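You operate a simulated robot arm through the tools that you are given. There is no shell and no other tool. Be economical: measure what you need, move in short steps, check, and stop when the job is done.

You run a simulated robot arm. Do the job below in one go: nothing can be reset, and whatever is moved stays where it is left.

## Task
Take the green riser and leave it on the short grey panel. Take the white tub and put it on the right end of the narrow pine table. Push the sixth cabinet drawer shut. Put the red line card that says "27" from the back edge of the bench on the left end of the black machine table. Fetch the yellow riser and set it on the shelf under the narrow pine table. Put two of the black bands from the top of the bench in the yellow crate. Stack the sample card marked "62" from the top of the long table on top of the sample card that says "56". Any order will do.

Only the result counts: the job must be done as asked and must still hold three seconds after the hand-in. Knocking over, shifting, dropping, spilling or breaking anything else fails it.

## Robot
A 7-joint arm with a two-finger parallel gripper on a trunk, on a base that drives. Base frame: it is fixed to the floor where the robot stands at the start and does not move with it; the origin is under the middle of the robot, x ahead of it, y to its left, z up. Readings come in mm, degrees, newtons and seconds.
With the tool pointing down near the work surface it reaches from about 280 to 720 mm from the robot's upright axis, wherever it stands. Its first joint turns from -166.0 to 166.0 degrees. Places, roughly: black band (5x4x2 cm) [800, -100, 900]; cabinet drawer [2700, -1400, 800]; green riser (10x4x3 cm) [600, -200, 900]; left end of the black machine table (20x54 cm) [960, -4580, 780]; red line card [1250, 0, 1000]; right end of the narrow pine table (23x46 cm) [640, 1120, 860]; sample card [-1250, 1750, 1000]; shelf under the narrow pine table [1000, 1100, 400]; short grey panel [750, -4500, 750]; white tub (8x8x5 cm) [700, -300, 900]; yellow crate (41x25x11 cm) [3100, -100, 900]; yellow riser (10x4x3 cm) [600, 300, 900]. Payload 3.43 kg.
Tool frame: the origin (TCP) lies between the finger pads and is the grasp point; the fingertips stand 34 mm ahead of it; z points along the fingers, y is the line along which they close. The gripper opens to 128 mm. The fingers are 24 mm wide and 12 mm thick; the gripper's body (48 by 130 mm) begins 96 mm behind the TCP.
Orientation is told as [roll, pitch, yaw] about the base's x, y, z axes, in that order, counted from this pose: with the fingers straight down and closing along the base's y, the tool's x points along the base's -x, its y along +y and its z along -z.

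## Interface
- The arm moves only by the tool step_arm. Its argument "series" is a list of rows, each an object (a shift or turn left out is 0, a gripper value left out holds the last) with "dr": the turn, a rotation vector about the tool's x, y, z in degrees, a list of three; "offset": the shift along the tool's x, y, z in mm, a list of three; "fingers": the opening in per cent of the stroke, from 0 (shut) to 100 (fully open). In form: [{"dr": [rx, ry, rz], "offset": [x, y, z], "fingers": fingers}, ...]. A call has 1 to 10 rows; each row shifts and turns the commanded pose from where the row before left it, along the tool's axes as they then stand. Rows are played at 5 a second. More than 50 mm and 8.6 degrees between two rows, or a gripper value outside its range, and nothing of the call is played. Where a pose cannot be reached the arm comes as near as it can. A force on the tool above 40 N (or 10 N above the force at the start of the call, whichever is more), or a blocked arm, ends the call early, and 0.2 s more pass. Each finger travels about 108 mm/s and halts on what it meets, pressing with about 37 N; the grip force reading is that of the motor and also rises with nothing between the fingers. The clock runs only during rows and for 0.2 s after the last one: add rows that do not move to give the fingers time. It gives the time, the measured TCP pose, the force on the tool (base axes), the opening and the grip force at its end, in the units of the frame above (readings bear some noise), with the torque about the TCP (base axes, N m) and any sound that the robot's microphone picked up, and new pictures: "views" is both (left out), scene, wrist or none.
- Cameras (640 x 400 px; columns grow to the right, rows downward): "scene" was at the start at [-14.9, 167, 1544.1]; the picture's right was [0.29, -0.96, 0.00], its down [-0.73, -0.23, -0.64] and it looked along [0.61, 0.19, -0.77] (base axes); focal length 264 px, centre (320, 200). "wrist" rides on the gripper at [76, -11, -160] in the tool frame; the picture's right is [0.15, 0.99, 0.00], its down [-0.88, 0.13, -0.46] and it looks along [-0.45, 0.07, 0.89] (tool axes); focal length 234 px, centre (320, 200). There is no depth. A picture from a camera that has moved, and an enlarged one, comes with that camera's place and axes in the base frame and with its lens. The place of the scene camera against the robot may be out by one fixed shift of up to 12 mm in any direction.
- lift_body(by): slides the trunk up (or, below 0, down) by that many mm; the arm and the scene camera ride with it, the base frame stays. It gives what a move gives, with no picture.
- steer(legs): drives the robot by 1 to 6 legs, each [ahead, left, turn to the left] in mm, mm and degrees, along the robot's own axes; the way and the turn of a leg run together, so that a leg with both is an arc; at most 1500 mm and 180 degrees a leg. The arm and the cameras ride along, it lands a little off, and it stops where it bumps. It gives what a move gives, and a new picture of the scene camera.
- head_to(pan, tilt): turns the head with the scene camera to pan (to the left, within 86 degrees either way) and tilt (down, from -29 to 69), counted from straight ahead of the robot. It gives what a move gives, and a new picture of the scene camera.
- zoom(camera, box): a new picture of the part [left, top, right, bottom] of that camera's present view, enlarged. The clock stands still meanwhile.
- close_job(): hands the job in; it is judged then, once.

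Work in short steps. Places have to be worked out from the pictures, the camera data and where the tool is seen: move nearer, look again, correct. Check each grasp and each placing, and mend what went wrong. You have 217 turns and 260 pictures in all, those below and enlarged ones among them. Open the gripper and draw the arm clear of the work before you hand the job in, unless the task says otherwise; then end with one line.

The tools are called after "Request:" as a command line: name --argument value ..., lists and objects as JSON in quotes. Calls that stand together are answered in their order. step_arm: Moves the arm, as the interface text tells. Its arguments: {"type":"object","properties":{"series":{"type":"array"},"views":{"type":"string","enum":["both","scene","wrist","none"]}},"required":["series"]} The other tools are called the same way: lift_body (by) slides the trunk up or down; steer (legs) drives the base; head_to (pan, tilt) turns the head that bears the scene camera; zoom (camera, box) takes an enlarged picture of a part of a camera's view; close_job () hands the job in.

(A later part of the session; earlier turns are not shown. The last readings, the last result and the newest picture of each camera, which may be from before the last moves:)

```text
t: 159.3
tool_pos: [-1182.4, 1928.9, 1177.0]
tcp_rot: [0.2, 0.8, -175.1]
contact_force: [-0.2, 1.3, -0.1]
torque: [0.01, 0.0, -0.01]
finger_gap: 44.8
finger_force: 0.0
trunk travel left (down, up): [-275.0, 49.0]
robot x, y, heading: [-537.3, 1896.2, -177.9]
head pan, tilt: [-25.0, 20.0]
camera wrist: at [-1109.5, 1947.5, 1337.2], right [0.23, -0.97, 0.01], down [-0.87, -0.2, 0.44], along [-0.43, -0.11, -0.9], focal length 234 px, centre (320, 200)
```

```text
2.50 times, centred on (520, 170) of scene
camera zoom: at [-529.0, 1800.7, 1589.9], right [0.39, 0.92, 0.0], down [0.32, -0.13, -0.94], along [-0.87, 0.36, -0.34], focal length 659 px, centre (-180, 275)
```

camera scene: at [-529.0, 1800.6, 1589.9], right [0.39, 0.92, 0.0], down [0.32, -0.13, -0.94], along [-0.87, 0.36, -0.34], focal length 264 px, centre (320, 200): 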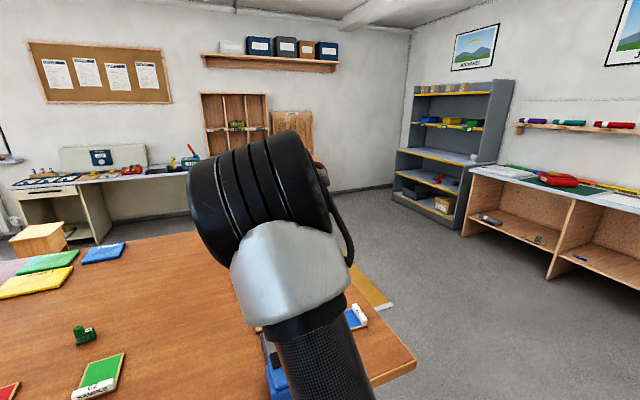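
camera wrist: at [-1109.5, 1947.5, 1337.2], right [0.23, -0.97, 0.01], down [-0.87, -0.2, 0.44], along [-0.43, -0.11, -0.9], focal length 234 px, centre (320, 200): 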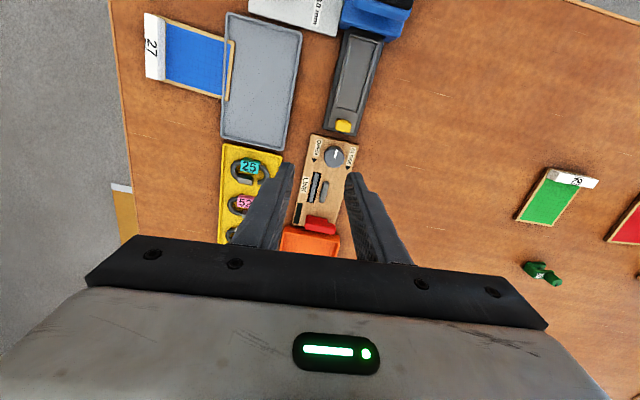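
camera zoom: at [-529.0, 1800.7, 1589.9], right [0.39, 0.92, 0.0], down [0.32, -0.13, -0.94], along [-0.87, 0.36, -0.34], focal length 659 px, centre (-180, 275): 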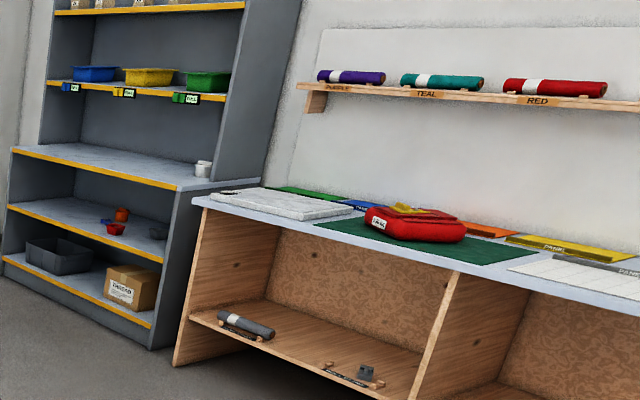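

I check the far (left) end of the long table.

Request:
head_to --pan 60 --tilt 25

Request:
zoom --camera "scene" --box '[160, 60, 400, 210]'

Request:
zoom --camera "scene" --box '[300, 100, 560, 260]'

```text
t: 160.8
tool_pos: [-1182.3, 1929.1, 1176.6]
tcp_rot: [0.2, 0.8, -175.2]
contact_force: [0.1, 0.5, 0.0]
torque: [-0.01, 0.0, -0.02]
finger_gap: 45.0
finger_force: 0.0
trunk travel left (down, up): [-275.0, 49.0]
robot x, y, heading: [-540.9, 1894.5, -177.7]
head pan, tilt: [60.0, 25.0]
camera scene: at [-486.1, 1683.1, 1581.8], right [-0.88, 0.47, 0.0], down [0.2, 0.37, -0.91], along [-0.42, -0.8, -0.42], focal length 264 px, centre (320, 200)
```

scene: 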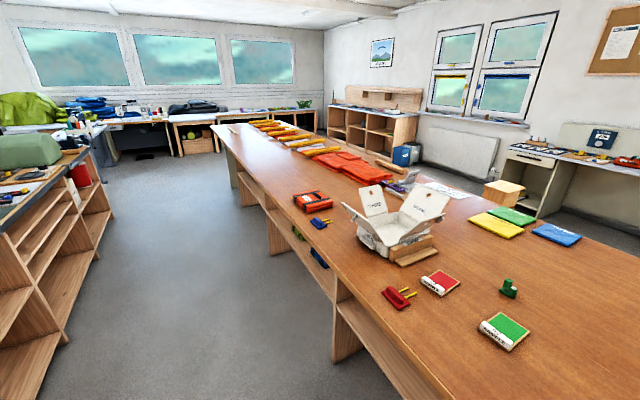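

```text
2.67 times, centred on (280, 135) of scene
camera zoom: at [-486.1, 1683.1, 1581.8], right [-0.88, 0.47, 0.0], down [0.2, 0.37, -0.91], along [-0.42, -0.8, -0.42], focal length 703 px, centre (427, 373)
```

zoom: 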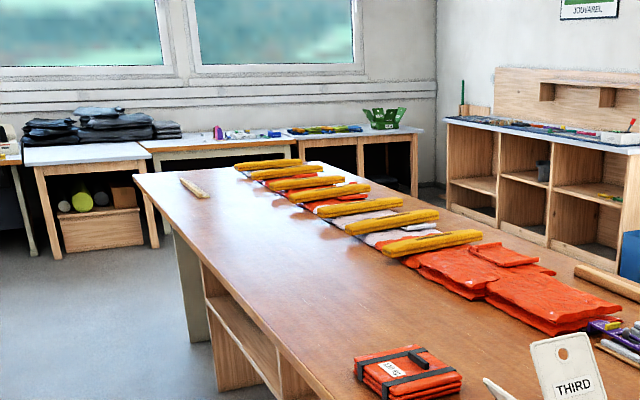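

```text
2.46 times, centred on (430, 180) of scene
camera zoom: at [-486.1, 1683.1, 1581.8], right [-0.88, 0.47, 0.0], down [0.2, 0.37, -0.91], along [-0.42, -0.8, -0.42], focal length 649 px, centre (49, 249)
```

zoom: 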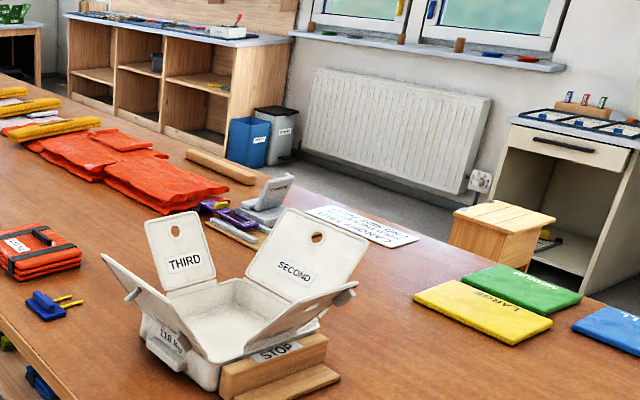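

Not there. I check the wall desk and other tables around from here.

Request:
head_to --pan 25 --tilt 15

Request:
zoom --camera "scene" --box '[180, 130, 420, 280]'

Request:
head_to --pan -80 --tilt 22

Request:
zoom --camera "scene" --box '[120, 100, 380, 260]'

Request:
zoom --camera "scene" --box '[360, 100, 640, 280]'

```text
t: 161.9
tool_pos: [-1182.7, 1929.3, 1176.5]
tcp_rot: [0.2, 0.8, -175.2]
contact_force: [-0.3, 0.0, 0.0]
torque: [-0.03, 0.0, 0.03]
finger_gap: 44.6
finger_force: 0.0
trunk travel left (down, up): [-275.0, 49.0]
robot x, y, heading: [-538.6, 1898.0, -178.1]
head pan, tilt: [25.0, 15.0]
camera scene: at [-526.1, 1721.8, 1598.0], right [-0.46, 0.89, 0.0], down [0.23, 0.12, -0.97], along [-0.86, -0.44, -0.26], focal length 264 px, centre (320, 200)
```

scene: 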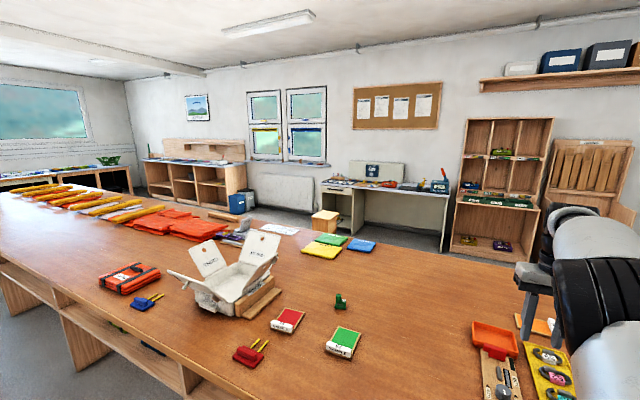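

```text
2.67 times, centred on (300, 205) of scene
camera zoom: at [-526.1, 1721.8, 1598.0], right [-0.46, 0.89, 0.0], down [0.23, 0.12, -0.97], along [-0.86, -0.44, -0.26], focal length 703 px, centre (373, 187)
```

zoom: 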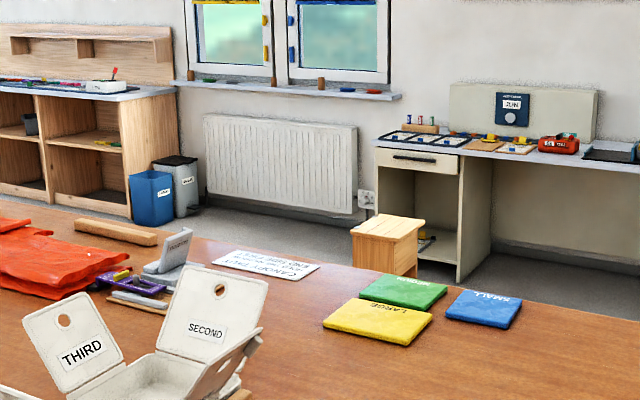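

```text
t: 163.7
tool_pos: [-1182.4, 1930.3, 1177.3]
tcp_rot: [0.2, 0.8, -175.1]
contact_force: [-0.4, 0.5, -0.2]
torque: [-0.01, 0.01, -0.02]
finger_gap: 44.7
finger_force: 0.0
trunk travel left (down, up): [-275.0, 49.0]
robot x, y, heading: [-536.8, 1898.9, -177.7]
head pan, tilt: [-80.0, 22.0]
camera scene: at [-462.7, 1855.3, 1586.7], right [0.98, 0.21, 0.0], down [0.08, -0.37, -0.93], along [-0.2, 0.91, -0.37], focal length 264 px, centre (320, 200)
```

scene: 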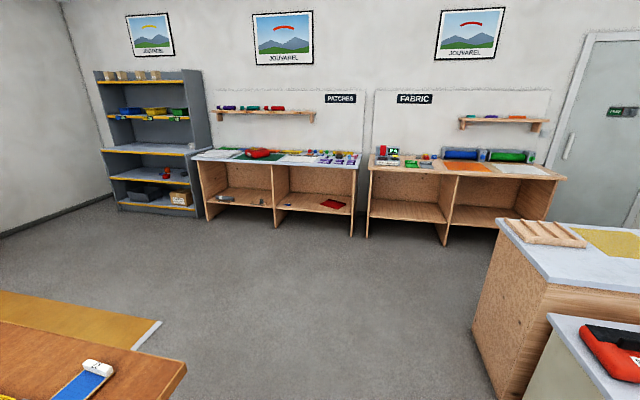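

```text
2.46 times, centred on (250, 180) of scene
camera zoom: at [-462.7, 1855.3, 1586.7], right [0.98, 0.21, 0.0], down [0.08, -0.37, -0.93], along [-0.2, 0.91, -0.37], focal length 649 px, centre (492, 249)
```

zoom: 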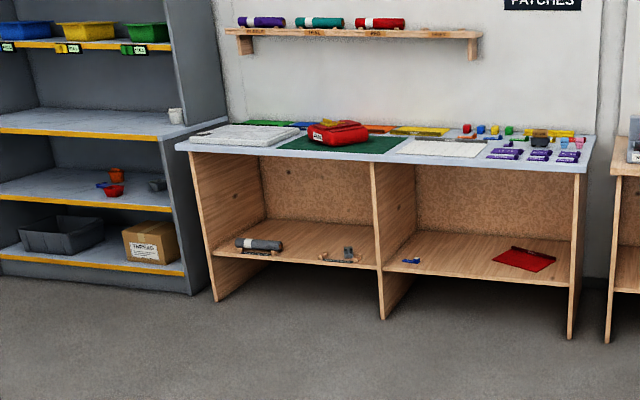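

```text
2.22 times, centred on (500, 190) of scene
camera zoom: at [-462.7, 1855.3, 1586.7], right [0.98, 0.21, 0.0], down [0.08, -0.37, -0.93], along [-0.2, 0.91, -0.37], focal length 586 px, centre (-80, 222)
```

zoom: 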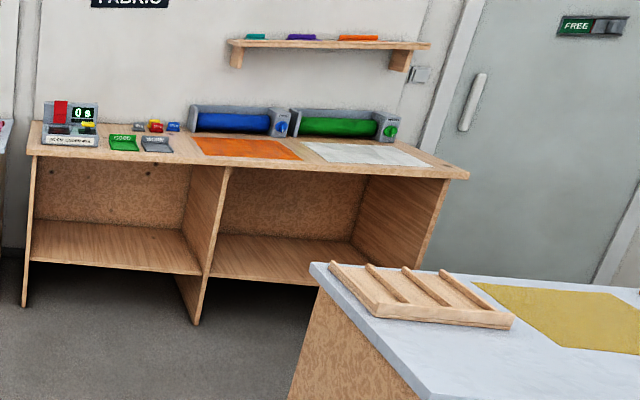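

Let me re-read the blue card more closely.

Request:
zoom --camera "wrist" --box '[130, 0, 250, 110]'

Request:
zoom --camera "scene" --box '[40, 340, 160, 400]'

Request:
head_to --pan 3 --tilt 35

```text
3.64 times, centred on (190, 55) of wrist
camera zoom: at [-1109.2, 1947.5, 1337.2], right [0.23, -0.97, 0.01], down [-0.87, -0.2, 0.44], along [-0.43, -0.11, -0.9], focal length 852 px, centre (793, 727)
```

zoom: 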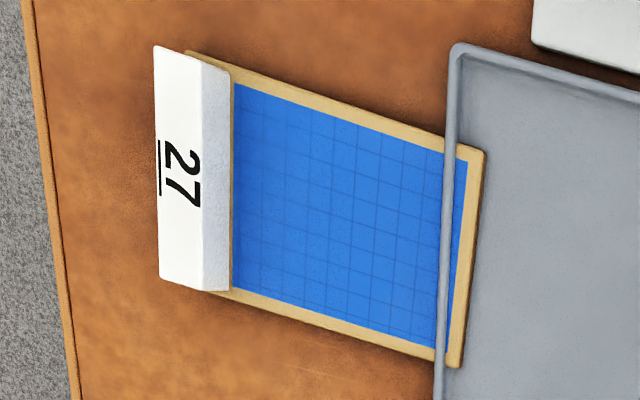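

```text
5.33 times, centred on (100, 370) of scene
camera zoom: at [-462.7, 1855.3, 1586.7], right [0.98, 0.21, 0.0], down [0.08, -0.37, -0.93], along [-0.2, 0.91, -0.37], focal length 1406 px, centre (1493, -707)
```

zoom: 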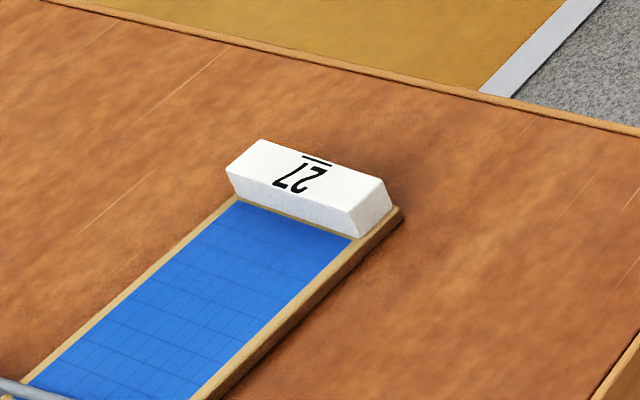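

```text
t: 165.2
tool_pos: [-1182.6, 1929.2, 1176.9]
tcp_rot: [0.3, 0.8, -175.0]
contact_force: [-0.3, -0.2, 0.4]
torque: [0.0, -0.01, 0.0]
finger_gap: 44.7
finger_force: 0.1
trunk travel left (down, up): [-275.0, 49.0]
robot x, y, heading: [-538.7, 1896.8, -177.9]
head pan, tilt: [3.0, 35.0]
camera scene: at [-530.8, 1756.7, 1566.1], right [-0.09, 1.0, 0.0], down [0.57, 0.05, -0.82], along [-0.82, -0.07, -0.57], focal length 264 px, centre (320, 200)
```

scene: 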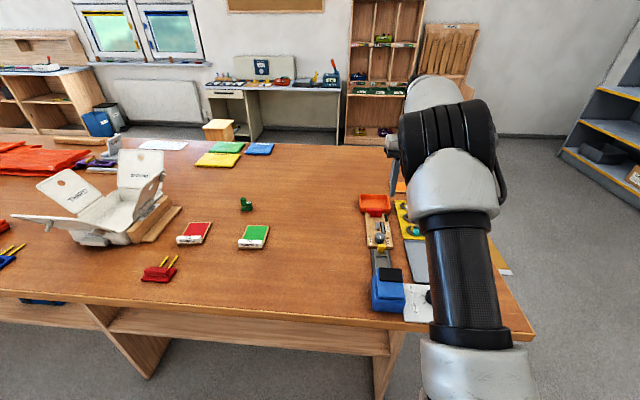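

"56" may be on the shelf beneath. I back off, lower the trunk and look under the table.

Request:
steer --legs '[[-650, 0, 0]]'

Request:
lift_body --by -275

Request:
head_to --pan 20 --tilt 25

```text
t: 168.9
tool_pos: [-524.0, 1954.6, 1177.1]
tcp_rot: [0.3, 0.8, -175.2]
contact_force: [-0.4, -0.3, -0.9]
torque: [-0.01, 0.0, 0.01]
finger_gap: 44.8
finger_force: 0.1
trunk travel left (down, up): [-275.0, 49.0]
robot x, y, heading: [118.0, 1924.4, -178.1]
head pan, tilt: [3.0, 35.0]
camera scene: at [128.0, 1781.2, 1566.1], right [-0.09, 1.0, 0.0], down [0.57, 0.05, -0.82], along [-0.82, -0.07, -0.57], focal length 264 px, centre (320, 200)
```

scene: 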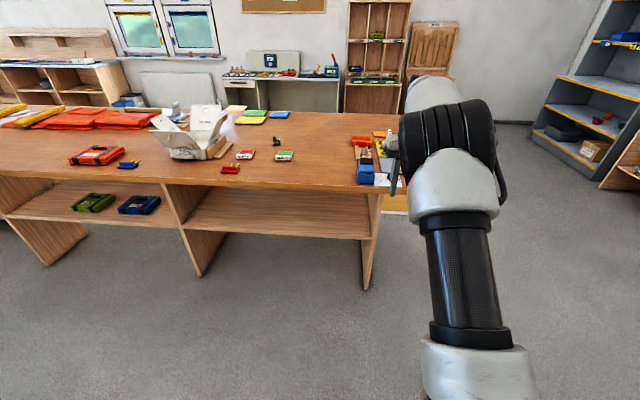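

```text
t: 171.7
tool_pos: [-523.6, 1954.6, 901.0]
tcp_rot: [0.3, 0.8, -175.2]
contact_force: [0.1, -0.8, -0.3]
torque: [0.02, 0.01, 0.0]
finger_gap: 44.9
finger_force: 0.1
trunk travel left (down, up): [0.0, 324.0]
robot x, y, heading: [118.2, 1919.4, -178.0]
head pan, tilt: [3.0, 35.0]
```

```text
t: 172.5
tool_pos: [-523.2, 1955.3, 900.6]
tcp_rot: [0.3, 0.8, -175.3]
contact_force: [0.5, -0.1, 0.2]
torque: [-0.03, -0.04, -0.02]
finger_gap: 44.8
finger_force: 0.1
trunk travel left (down, up): [0.0, 324.0]
robot x, y, heading: [119.5, 1921.3, -178.1]
head pan, tilt: [20.0, 25.0]
camera scene: at [130.2, 1754.4, 1306.8], right [-0.38, 0.93, 0.0], down [0.39, 0.16, -0.91], along [-0.84, -0.34, -0.42], focal length 264 px, centre (320, 200)
```

scene: 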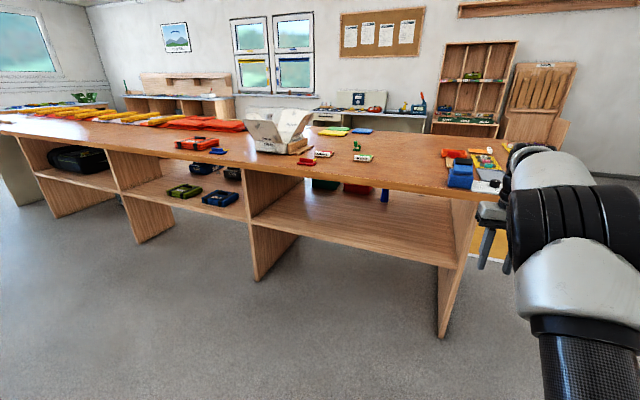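

Request:
zoom --camera "scene" --box '[240, 160, 480, 280]'

Request:
zoom --camera "scene" --box '[30, 110, 270, 240]'

```text
2.67 times, centred on (360, 220) of scene
camera zoom: at [130.2, 1754.4, 1306.8], right [-0.38, 0.93, 0.0], down [0.39, 0.16, -0.91], along [-0.84, -0.34, -0.42], focal length 703 px, centre (213, 147)
```

zoom: 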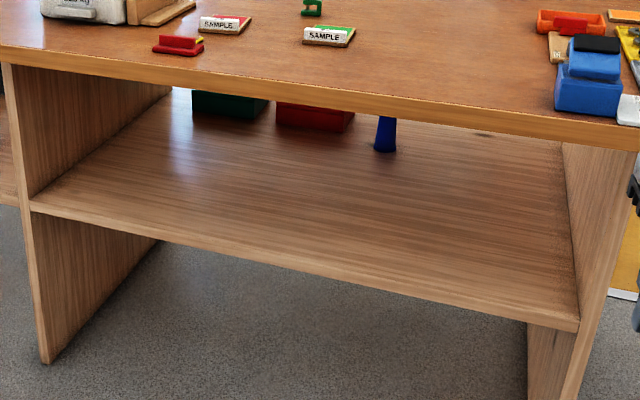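

```text
2.67 times, centred on (150, 175) of scene
camera zoom: at [130.2, 1754.4, 1306.8], right [-0.38, 0.93, 0.0], down [0.39, 0.16, -0.91], along [-0.84, -0.34, -0.42], focal length 703 px, centre (773, 267)
```

zoom: 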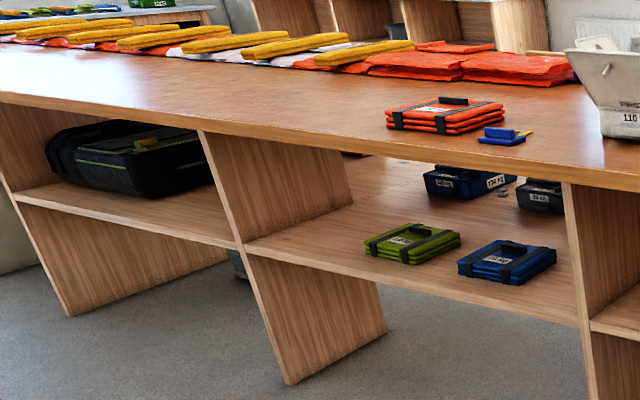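

Not found here; I'll keep an eye out elsewhere. I raise the trunk and go back to the bench for bands, looking around on the way.

Request:
lift_body --by 275

Request:
steer --legs '[[100, 0, 90], [0, 0, 88], [0, -1500, 0], [0, -450, 0]]'

Request:
head_to --pan -60 --tilt 30

```text
t: 175.3
tool_pos: [-524.4, 1954.6, 1176.4]
tcp_rot: [0.2, 0.6, -175.3]
contact_force: [0.1, 0.2, -0.2]
torque: [0.0, 0.01, 0.03]
finger_gap: 44.8
finger_force: 0.1
trunk travel left (down, up): [-275.0, 49.0]
robot x, y, heading: [123.4, 1922.2, -177.8]
head pan, tilt: [20.0, 25.0]
```

```text
t: 202.1
tool_pos: [729.9, -143.2, 1177.0]
tcp_rot: [0.2, 0.9, 3.8]
contact_force: [0.1, 0.4, 0.3]
torque: [0.02, 0.0, -0.03]
finger_gap: 44.7
finger_force: 0.1
trunk travel left (down, up): [-275.0, 49.0]
robot x, y, heading: [89.1, -98.9, 1.2]
head pan, tilt: [20.0, 25.0]
camera scene: at [82.1, 76.1, 1581.8], right [0.36, -0.93, 0.0], down [-0.39, -0.15, -0.91], along [0.84, 0.33, -0.42], focal length 264 px, centre (320, 200)
```

scene: 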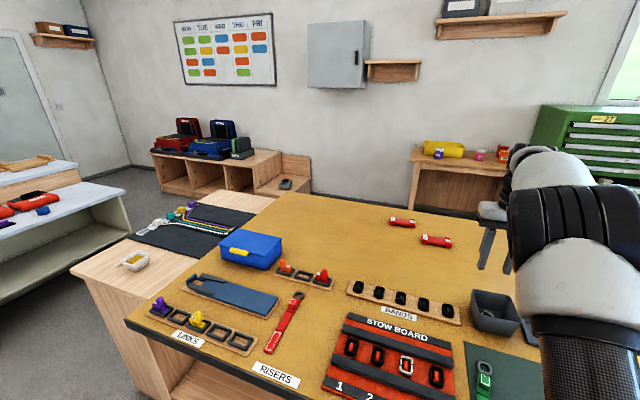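

```text
t: 203.7
tool_pos: [729.2, -143.6, 1176.2]
tcp_rot: [0.3, 0.8, 3.9]
contact_force: [-0.6, 0.1, 0.4]
torque: [0.0, -0.03, 0.0]
finger_gap: 44.7
finger_force: 0.0
trunk travel left (down, up): [-275.0, 49.0]
robot x, y, heading: [86.3, -99.1, 0.9]
head pan, tilt: [-60.0, 30.0]
camera scene: at [43.1, -34.5, 1573.9], right [-0.85, -0.52, 0.0], down [-0.26, 0.43, -0.87], along [0.45, -0.74, -0.5], focal length 264 px, centre (320, 200)
```

scene: 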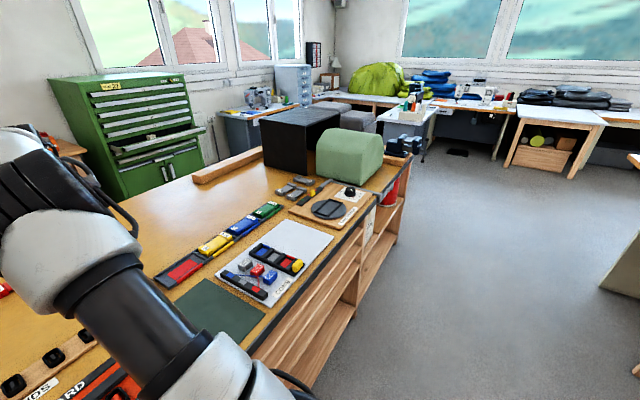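

Bands rack is near. I look through the wrist camera for exact band positions.

Request:
step_arm --series '[{"offset": [40, 20, 0]}, {"offset": [30, 20, 20]}, {"offset": [0, 0, 45]}, {}]' --views "wrist"

Request:
zoom --camera "wrist" --box '[160, 120, 480, 280]'

```text
t: 204.7
tool_pos: [654.4, -110.3, 1111.8]
tcp_rot: [0.2, 0.8, 3.9]
contact_force: [-0.1, 0.2, 0.2]
torque: [-0.01, 0.02, 0.03]
finger_gap: 44.7
finger_force: 0.1
trunk travel left (down, up): [-275.0, 49.0]
robot x, y, heading: [89.5, -99.0, 1.2]
head pan, tilt: [-60.0, 30.0]
camera wrist: at [582.6, -125.9, 1273.3], right [-0.21, 0.98, 0.01], down [0.88, 0.19, 0.44], along [0.43, 0.1, -0.9], focal length 234 px, centre (320, 200)
```

wrist: 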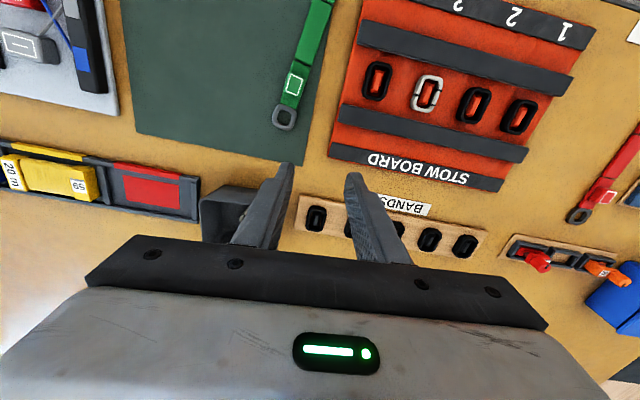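

```text
2.00 times, centred on (320, 200) of wrist
camera zoom: at [582.6, -125.9, 1273.3], right [-0.21, 0.98, 0.01], down [0.88, 0.19, 0.44], along [0.43, 0.1, -0.9], focal length 468 px, centre (320, 200)
```

zoom: 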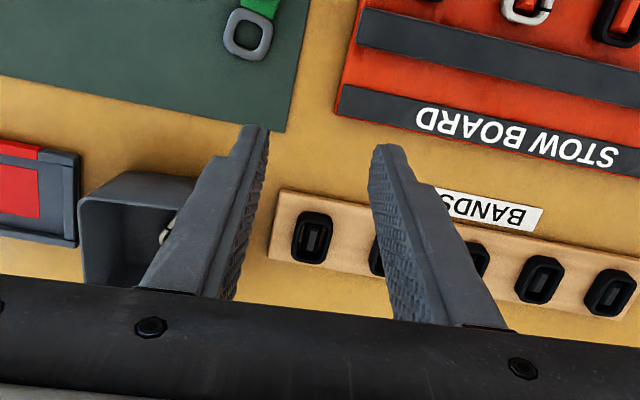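

Bands are spaced 72 mm along y at x≈788, y≈-86…202. I go for the end one at (788,-86), opening 56 mm.

Request:
step_arm --series '[{"dr": [0, 0, 3.9]}, {"offset": [-44, 8, 0], "fingers": 44}, {"offset": [-44, 8, 0]}, {"offset": [-44, 8, 0]}, {"offset": [0, 0, 40]}, {"offset": [0, 0, 40]}, {"offset": [0, 0, 40]}, {}]' --views "wrist"

```text
t: 206.5
tool_pos: [786.7, -85.3, 988.9]
tcp_rot: [0.2, 0.8, 0.1]
contact_force: [1.5, 0.6, 0.0]
torque: [0.01, 0.01, 0.0]
finger_gap: 56.3
finger_force: 0.0
trunk travel left (down, up): [-275.0, 49.0]
robot x, y, heading: [85.8, -101.6, 0.8]
head pan, tilt: [-60.0, 30.0]
camera wrist: at [713.4, -96.8, 1149.9], right [-0.15, 0.99, 0.0], down [0.89, 0.13, 0.44], along [0.44, 0.07, -0.9], focal length 234 px, centre (320, 200)
```

wrist: 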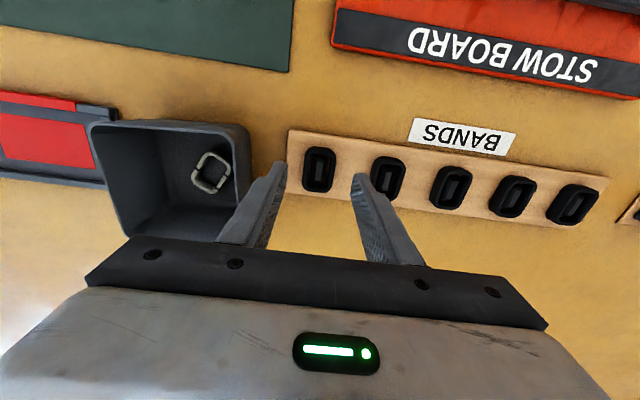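

Aligned. Descend to tip z≈913 and close.

Request:
step_arm --series '[{"offset": [-5, 0, 20]}, {"offset": [0, 0, 15]}, {"offset": [0, 0, 4]}, {"offset": [0, 0, 3]}, {}, {"fingers": 25}, {"fingers": 10}, {}, {}]' --views "wrist"

```text
t: 208.5
tool_pos: [790.6, -83.7, 949.1]
tcp_rot: [0.2, 0.8, 0.0]
contact_force: [0.4, 0.1, -0.5]
torque: [-0.03, 0.01, -0.05]
finger_gap: 30.0
finger_force: 37.2
trunk travel left (down, up): [-275.0, 49.0]
robot x, y, heading: [87.2, -98.7, 1.1]
head pan, tilt: [-60.0, 30.0]
camera wrist: at [718.7, -94.7, 1109.5], right [-0.15, 0.99, 0.0], down [0.89, 0.13, 0.44], along [0.44, 0.07, -0.9], focal length 234 px, centre (320, 200)
```

wrist: 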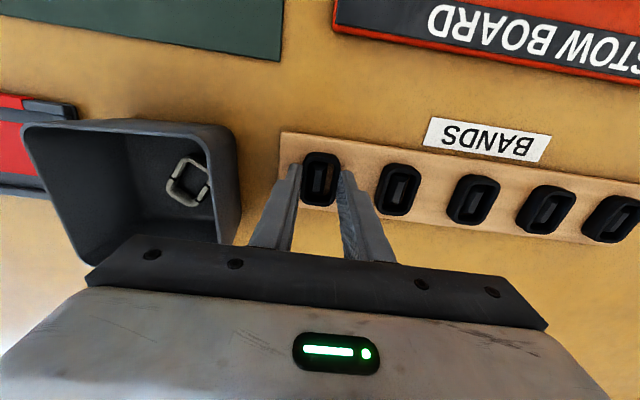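

Gripped at 30 mm. I lift it and check.

Request:
step_arm --series '[{"offset": [0, 0, -10]}, {"offset": [0, 0, -40]}, {"offset": [0, 0, -45]}, {"offset": [0, 0, -45]}, {"offset": [0, 0, -45]}, {}]' --views "wrist"

Request:
head_to --pan 30 --tilt 20

Request:
head_to --pan -30 --tilt 20

```text
t: 209.9
tool_pos: [791.3, -83.8, 1133.8]
tcp_rot: [0.1, 0.8, -0.1]
contact_force: [0.4, 0.8, 0.1]
torque: [0.01, 0.01, 0.0]
finger_gap: 30.0
finger_force: 37.3
trunk travel left (down, up): [-275.0, 49.0]
robot x, y, heading: [87.3, -98.4, 1.2]
head pan, tilt: [-60.0, 30.0]
camera wrist: at [719.8, -96.0, 1295.1], right [-0.15, 0.99, 0.0], down [0.89, 0.13, 0.44], along [0.44, 0.07, -0.9], focal length 234 px, centre (320, 200)
```

wrist: 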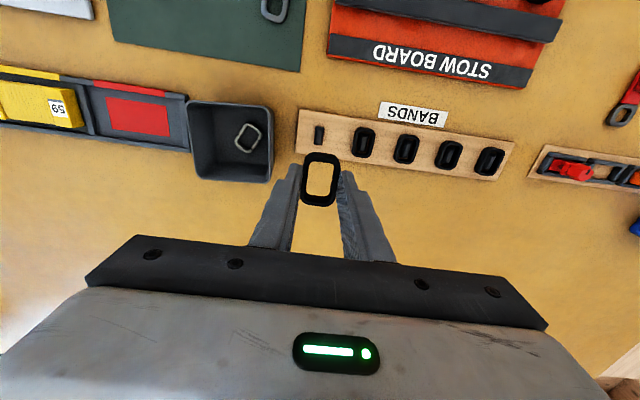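

```text
t: 211.5
tool_pos: [792.5, -84.5, 1133.6]
tcp_rot: [0.1, 0.9, 0.0]
contact_force: [0.1, 0.4, -0.7]
torque: [0.0, -0.02, -0.01]
finger_gap: 30.2
finger_force: 37.0
trunk travel left (down, up): [-275.0, 49.0]
robot x, y, heading: [89.4, -99.6, 1.2]
head pan, tilt: [30.0, 20.0]
camera scene: at [75.9, 91.0, 1589.9], right [0.52, -0.86, 0.0], down [-0.29, -0.18, -0.94], along [0.8, 0.49, -0.34], focal length 264 px, centre (320, 200)
```

scene: 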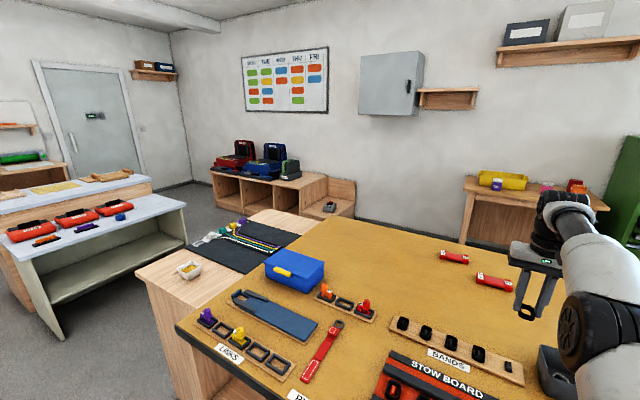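

```text
t: 212.8
tool_pos: [791.7, -83.6, 1133.9]
tcp_rot: [0.2, 0.8, 0.0]
contact_force: [0.7, 0.2, 0.0]
torque: [0.03, 0.0, 0.04]
finger_gap: 30.2
finger_force: 36.8
trunk travel left (down, up): [-275.0, 49.0]
robot x, y, heading: [87.7, -98.8, 1.4]
head pan, tilt: [-30.0, 20.0]
camera scene: at [77.9, -1.9, 1589.9], right [-0.48, -0.88, 0.0], down [-0.3, 0.16, -0.94], along [0.82, -0.45, -0.34], focal length 264 px, centre (320, 200)
```

scene: 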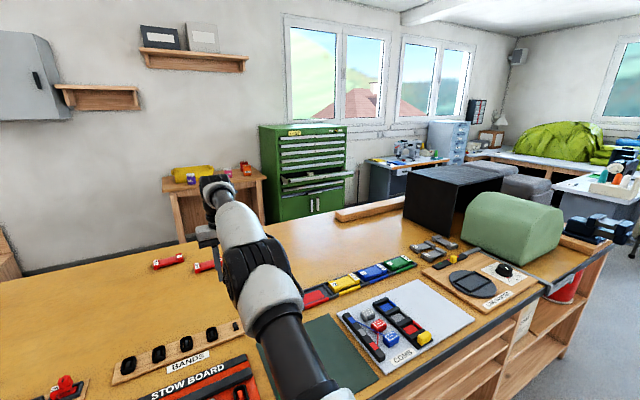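

Band held. I retract the arm and drive around the left side of the bench (between pine table and white table) to the crate desk.

Request:
step_arm --series '[{"offset": [44, 0, -10]}, {"offset": [44, 0, -10]}, {"offset": [44, 0, -10]}, {"offset": [44, 0, -10]}, {"offset": [44, 0, 0]}, {}]' --views "none"

Request:
steer --legs '[[-120, 0, -1.2], [0, 1450, 0], [0, 480, 0]]'

Request:
head_to --pan 0 --tilt 45

```text
t: 214.2
tool_pos: [573.6, -84.5, 1178.8]
tcp_rot: [0.0, 0.8, -0.1]
contact_force: [-0.4, -0.2, -0.7]
torque: [0.02, -0.06, 0.04]
finger_gap: 30.4
finger_force: 36.8
trunk travel left (down, up): [-275.0, 49.0]
robot x, y, heading: [86.0, -100.7, 1.2]
head pan, tilt: [-30.0, 20.0]
```

```text
t: 233.7
tool_pos: [404.4, 1837.5, 1178.8]
tcp_rot: [0.3, 0.8, 1.1]
contact_force: [-0.4, 0.1, -0.9]
torque: [-0.01, 0.02, 0.02]
finger_gap: 30.1
finger_force: 37.1
trunk travel left (down, up): [-275.0, 49.0]
robot x, y, heading: [-82.2, 1809.6, 2.3]
head pan, tilt: [-30.0, 20.0]
camera scene: at [-93.3, 1910.1, 1589.9], right [-0.47, -0.89, 0.0], down [-0.3, 0.16, -0.94], along [0.83, -0.44, -0.34], focal length 264 px, centre (320, 200)
```

scene: 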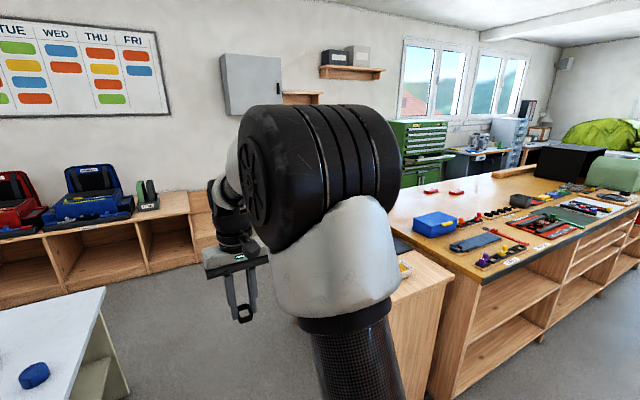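

```text
t: 234.7
tool_pos: [403.0, 1837.4, 1178.6]
tcp_rot: [0.2, 0.8, 1.1]
contact_force: [0.0, 0.2, -0.3]
torque: [-0.02, 0.0, 0.03]
finger_gap: 30.0
finger_force: 37.3
trunk travel left (down, up): [-275.0, 49.0]
robot x, y, heading: [-79.1, 1812.6, 2.4]
head pan, tilt: [0.0, 45.0]
camera scene: at [-94.4, 1956.6, 1551.3], right [0.04, -1.0, 0.0], down [-0.71, -0.03, -0.71], along [0.71, 0.03, -0.71], focal length 264 px, centre (320, 200)
```

scene: 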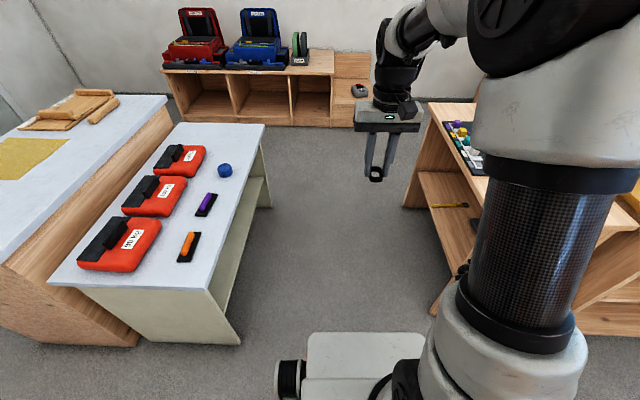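

I drive ahead through the aisle to x≈1850, correcting heading first.

Request:
steer --legs '[[0, 0, -2.5], [1000, 20, 0]]'

```text
t: 240.2
tool_pos: [1399.9, 1830.4, 1177.1]
tcp_rot: [0.2, 0.8, -1.4]
contact_force: [-0.7, 0.2, -0.6]
torque: [0.01, 0.03, -0.01]
finger_gap: 29.9
finger_force: 37.0
trunk travel left (down, up): [-275.0, 49.0]
robot x, y, heading: [912.0, 1822.4, -0.3]
head pan, tilt: [0.0, 45.0]
camera scene: at [907.3, 1972.5, 1551.2], right [-0.01, -1.0, 0.0], down [-0.71, 0.0, -0.71], along [0.71, 0.0, -0.71], focal length 264 px, centre (320, 200)
```

scene: 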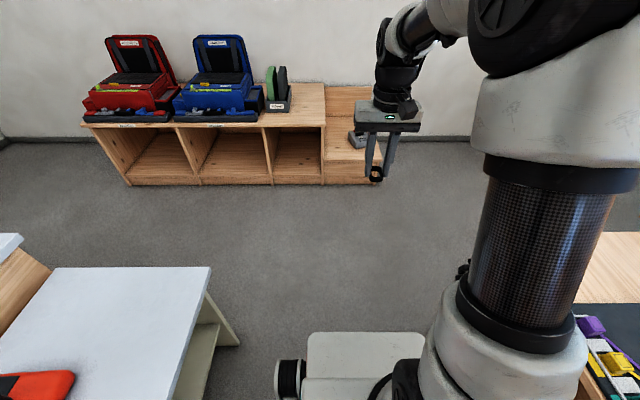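

Ahead is clear to x≈2640. Continue to x≈1850, then strafe right to the crate desk.

Request:
steer --legs '[[940, 0, 0], [0, -1200, 0]]'

```text
t: 256.6
tool_pos: [2317.5, 608.3, 1178.4]
tcp_rot: [0.2, 0.8, -2.0]
contact_force: [0.7, 0.2, 0.6]
torque: [-0.01, 0.03, 0.04]
finger_gap: 30.1
finger_force: 37.1
trunk travel left (down, up): [-275.0, 49.0]
robot x, y, heading: [1830.9, 612.5, -0.9]
head pan, tilt: [0.0, 45.0]
camera scene: at [1826.4, 756.0, 1551.2], right [-0.02, -1.0, 0.0], down [-0.71, 0.01, -0.71], along [0.71, -0.01, -0.71], focal length 264 px, centre (320, 200)
```

scene: 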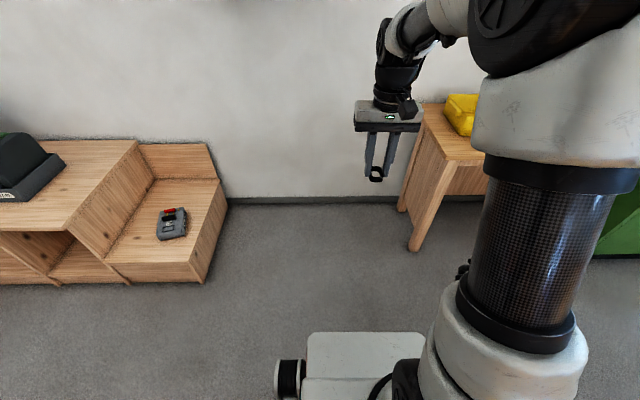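

I continue right 680 mm and look at the crate.

Request:
steer --legs '[[0, -690, 0.9]]'

Request:
head_to --pan -10 --tilt 35

```text
t: 263.7
tool_pos: [2310.0, -74.5, 1178.5]
tcp_rot: [0.2, 0.7, -1.5]
contact_force: [0.3, -0.2, -0.7]
torque: [0.01, 0.02, 0.01]
finger_gap: 30.3
finger_force: 36.9
trunk travel left (down, up): [-275.0, 49.0]
robot x, y, heading: [1820.1, -75.3, -0.6]
head pan, tilt: [0.0, 45.0]
camera scene: at [1817.2, 67.8, 1551.2], right [-0.01, -1.0, 0.0], down [-0.71, 0.0, -0.71], along [0.71, 0.0, -0.71], focal length 264 px, centre (320, 200)
```

scene: 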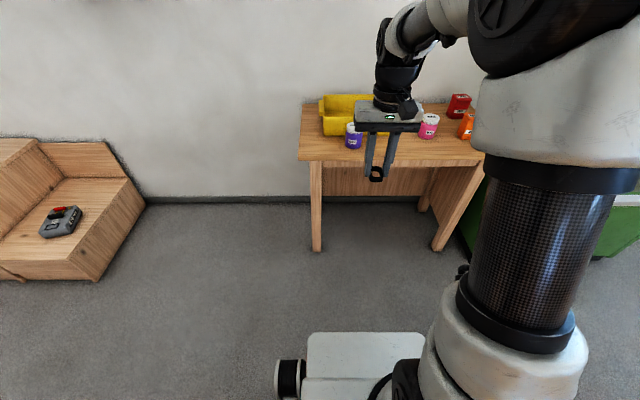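

```text
t: 264.4
tool_pos: [2309.5, -74.7, 1179.5]
tcp_rot: [0.2, 0.8, -1.5]
contact_force: [0.1, -0.3, 0.5]
torque: [-0.02, 0.03, -0.02]
finger_gap: 30.2
finger_force: 37.1
trunk travel left (down, up): [-275.0, 49.0]
robot x, y, heading: [1824.3, -70.8, -0.4]
head pan, tilt: [-10.0, 35.0]
camera scene: at [1822.5, 52.5, 1566.0], right [-0.18, -0.98, 0.0], down [-0.56, 0.1, -0.82], along [0.81, -0.15, -0.57], focal length 264 px, centre (320, 200)
```

scene: 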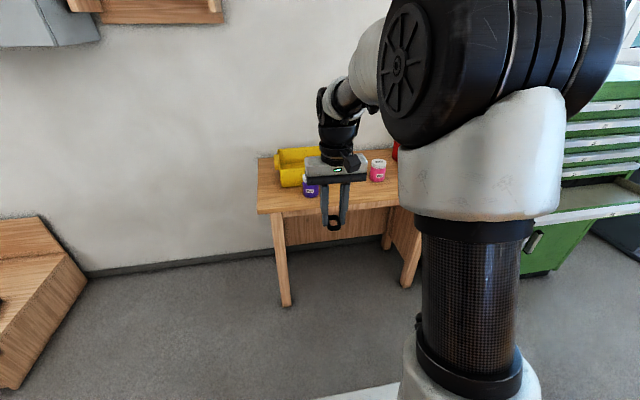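

Desk front is at x≈2834 with the crate behind the jars. I drive ahead 620 mm.

Request:
steer --legs '[[620, 0, 0.5]]'

Request:
zoom --camera "wrist" --box '[0, 0, 640, 400]'

```text
t: 267.9
tool_pos: [2924.6, -77.7, 1178.9]
tcp_rot: [0.2, 0.8, -1.4]
contact_force: [0.2, 0.6, -1.1]
torque: [0.01, -0.03, 0.01]
finger_gap: 30.1
finger_force: 37.2
trunk travel left (down, up): [-275.0, 49.0]
robot x, y, heading: [2440.4, -76.9, -0.7]
head pan, tilt: [-10.0, 35.0]
camera scene: at [2437.5, 48.9, 1566.0], right [-0.18, -0.98, 0.0], down [-0.56, 0.1, -0.82], along [0.81, -0.15, -0.57], focal length 264 px, centre (320, 200)
```

scene: 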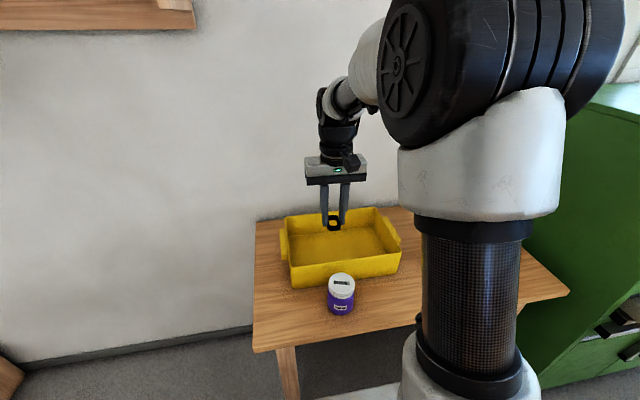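

```text
1.00 times, centred on (320, 200) of wrist (not enlarged: the box is as wide or as high as the picture)
camera zoom: at [2851.9, -87.5, 1339.4], right [-0.12, 0.99, 0.0], down [0.89, 0.11, 0.44], along [0.44, 0.06, -0.9], focal length 234 px, centre (320, 200)
```

zoom: 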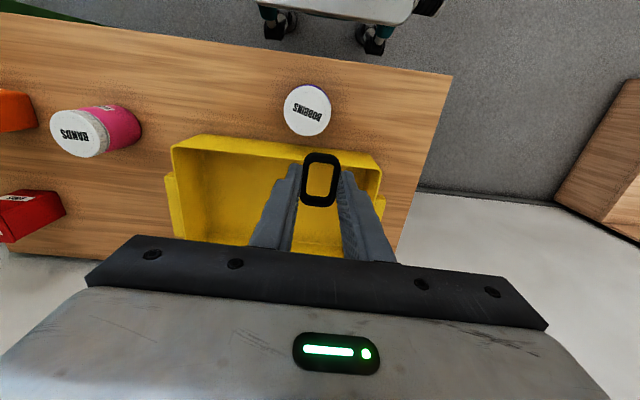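

Crate centre is about (3090,-130). I move the band over it and lower to z≈1000.

Request:
step_arm --series '[{"offset": [-40, -12, 0]}, {"offset": [-40, -12, 0]}, {"offset": [-40, -12, 0]}, {"offset": [-40, -12, 0]}, {"offset": [0, 0, 45]}, {"offset": [0, 0, 45]}, {"offset": [0, 0, 45]}, {"offset": [0, 0, 40]}, {}]'

```text
t: 269.9
tool_pos: [3082.2, -129.6, 1000.7]
tcp_rot: [0.1, 0.9, -1.5]
contact_force: [0.0, -0.4, -0.6]
torque: [0.0, 0.01, -0.02]
finger_gap: 30.0
finger_force: 36.9
trunk travel left (down, up): [-275.0, 49.0]
robot x, y, heading: [2434.2, -77.5, -0.2]
head pan, tilt: [-10.0, 35.0]
camera scene: at [2437.5, 48.9, 1566.1], right [-0.18, -0.98, 0.0], down [-0.56, 0.1, -0.82], along [0.81, -0.15, -0.57], focal length 264 px, centre (320, 200)
camera wrist: at [3009.4, -137.9, 1161.3], right [-0.12, 0.99, 0.0], down [0.89, 0.11, 0.44], along [0.44, 0.06, -0.9], focal length 234 px, centre (320, 200)
```

scene: 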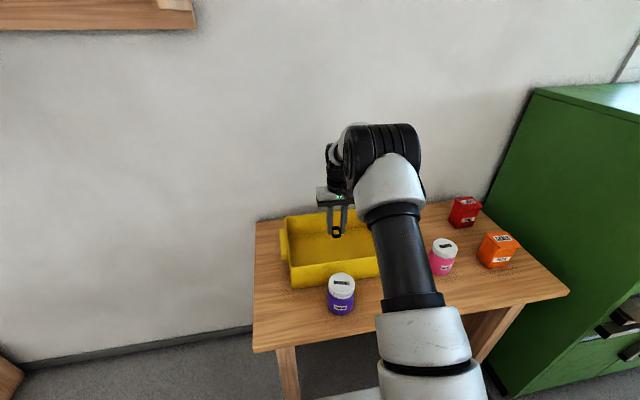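
wrist: 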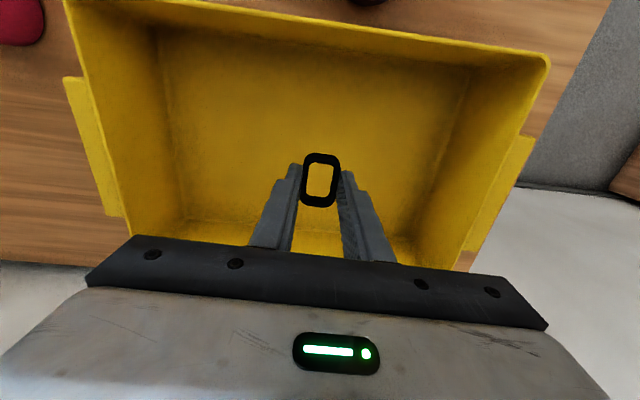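

Rim ≈ z 926, floor ≈ 820. I lower 122 mm and release the band near the floor.

Request:
step_arm --series '[{"offset": [0, 0, 45]}, {"offset": [0, 0, 45]}, {"offset": [0, 0, 20]}, {"offset": [0, 0, 12]}, {}]' --views "wrist"

```text
t: 270.8
tool_pos: [3081.5, -129.8, 892.8]
tcp_rot: [0.1, 0.3, -1.5]
contact_force: [-11.9, -0.1, 22.4]
torque: [0.04, 0.68, 0.0]
finger_gap: 30.1
finger_force: 37.2
trunk travel left (down, up): [-275.0, 49.0]
robot x, y, heading: [2436.2, -78.9, -0.2]
head pan, tilt: [-10.0, 35.0]
stopped in row 4: the force on the tool passed its limit at 48 N (the readings are from after the stop); the commanded pose is now the measured one
camera wrist: at [3006.1, -139.1, 1053.0], right [-0.12, 0.99, 0.0], down [0.89, 0.11, 0.45], along [0.45, 0.06, -0.89], focal length 234 px, centre (320, 200)
```

wrist: 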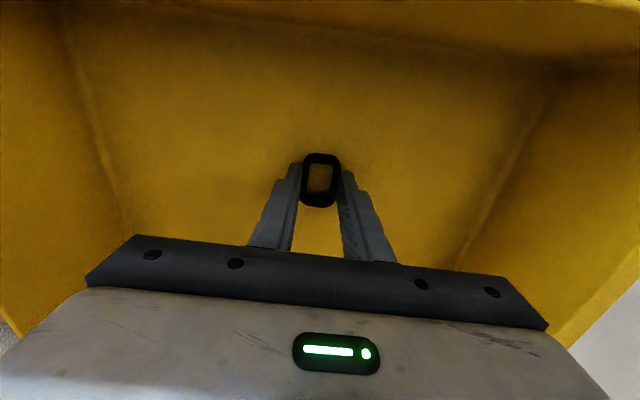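

Floor reached at tip z≈857. I ease up 4 mm, open and lift out.

Request:
step_arm --series '[{"offset": [0, 0, -4]}, {"fingers": 45}, {}, {}, {"offset": [0, 0, -30]}, {"offset": [0, 0, -45]}, {"offset": [0, 0, -45]}, {"offset": [0, 0, -45]}, {"offset": [0, 0, -45]}, {}]'

```text
t: 273.0
tool_pos: [3082.8, -129.1, 1102.1]
tcp_rot: [0.1, 0.4, -1.5]
contact_force: [-0.1, -0.1, -0.4]
torque: [0.04, 0.0, -0.01]
finger_gap: 57.5
finger_force: 0.1
trunk travel left (down, up): [-275.0, 49.0]
robot x, y, heading: [2439.6, -80.0, -0.3]
head pan, tilt: [-10.0, 35.0]
camera scene: at [2437.0, 49.0, 1566.0], right [-0.18, -0.98, 0.0], down [-0.56, 0.1, -0.82], along [0.81, -0.15, -0.57], focal length 264 px, centre (320, 200)
camera wrist: at [3009.3, -137.9, 1262.5], right [-0.12, 0.99, 0.0], down [0.89, 0.11, 0.45], along [0.45, 0.06, -0.89], focal length 234 px, centre (320, 200)
```

scene: 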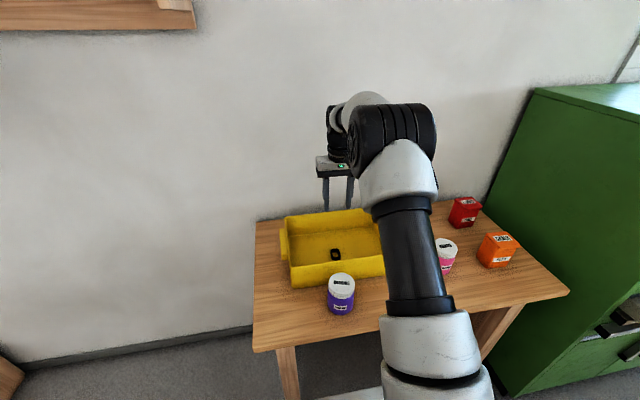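
wrist: 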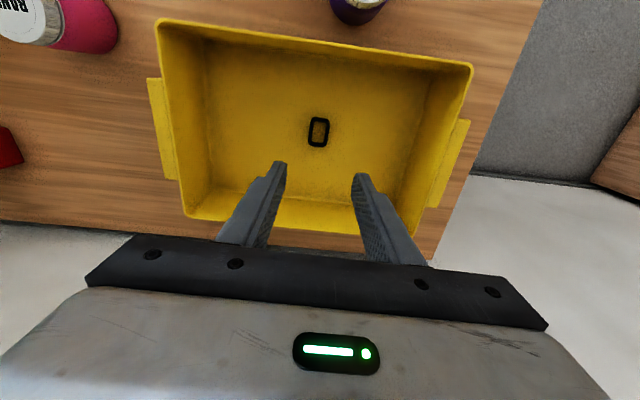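

One band is in. Next the cabinet drawer nearby: I retract, back off and look right.

Request:
step_arm --series '[{"offset": [45, 0, -15]}, {"offset": [45, 0, -15]}, {"offset": [45, 0, -15]}, {"offset": [45, 0, -15]}, {}]' --views "none"

Request:
steer --legs '[[-500, 0, 0], [0, -700, 0]]'

Request:
head_to --pan -45 --tilt 35

```text
t: 274.2
tool_pos: [2901.3, -125.9, 1161.8]
tcp_rot: [0.1, 0.4, -1.5]
contact_force: [-0.2, -0.4, -0.5]
torque: [-0.02, -0.03, 0.04]
finger_gap: 57.4
finger_force: 0.0
trunk travel left (down, up): [-275.0, 49.0]
robot x, y, heading: [2438.2, -77.0, -0.4]
head pan, tilt: [-10.0, 35.0]
```

```text
t: 283.8
tool_pos: [2412.3, -816.1, 1161.0]
tcp_rot: [0.1, 0.4, -0.9]
contact_force: [-0.3, 0.3, 0.1]
torque: [0.0, 0.04, 0.02]
finger_gap: 57.4
finger_force: 0.1
trunk travel left (down, up): [-275.0, 49.0]
robot x, y, heading: [1945.5, -772.5, 0.2]
head pan, tilt: [-10.0, 35.0]
camera scene: at [1945.2, -644.6, 1566.1], right [-0.17, -0.99, 0.0], down [-0.56, 0.1, -0.82], along [0.81, -0.14, -0.57], focal length 264 px, centre (320, 200)
```

scene: 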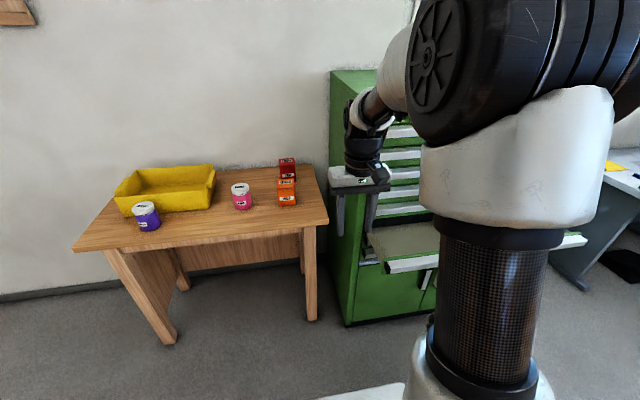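

```text
t: 284.9
tool_pos: [2412.8, -816.4, 1161.8]
tcp_rot: [0.2, 0.3, -0.9]
contact_force: [0.9, 0.9, -0.6]
torque: [-0.02, 0.01, -0.01]
finger_gap: 57.6
finger_force: 0.1
trunk travel left (down, up): [-275.0, 49.0]
robot x, y, heading: [1945.6, -776.3, 0.1]
head pan, tilt: [-45.0, 35.0]
camera scene: at [1920.9, -691.6, 1566.1], right [-0.71, -0.71, 0.0], down [-0.41, 0.4, -0.82], along [0.58, -0.58, -0.57], focal length 264 px, centre (320, 200)
```

scene: 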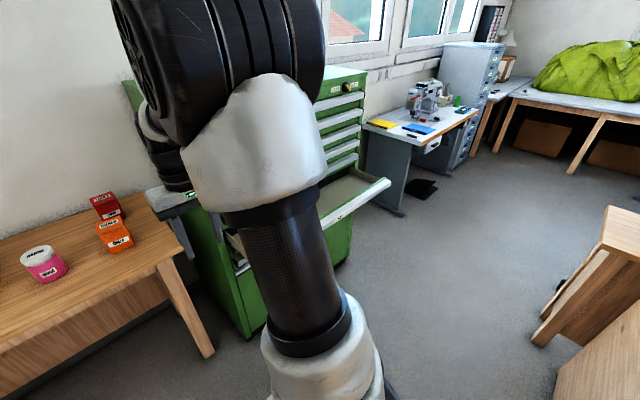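

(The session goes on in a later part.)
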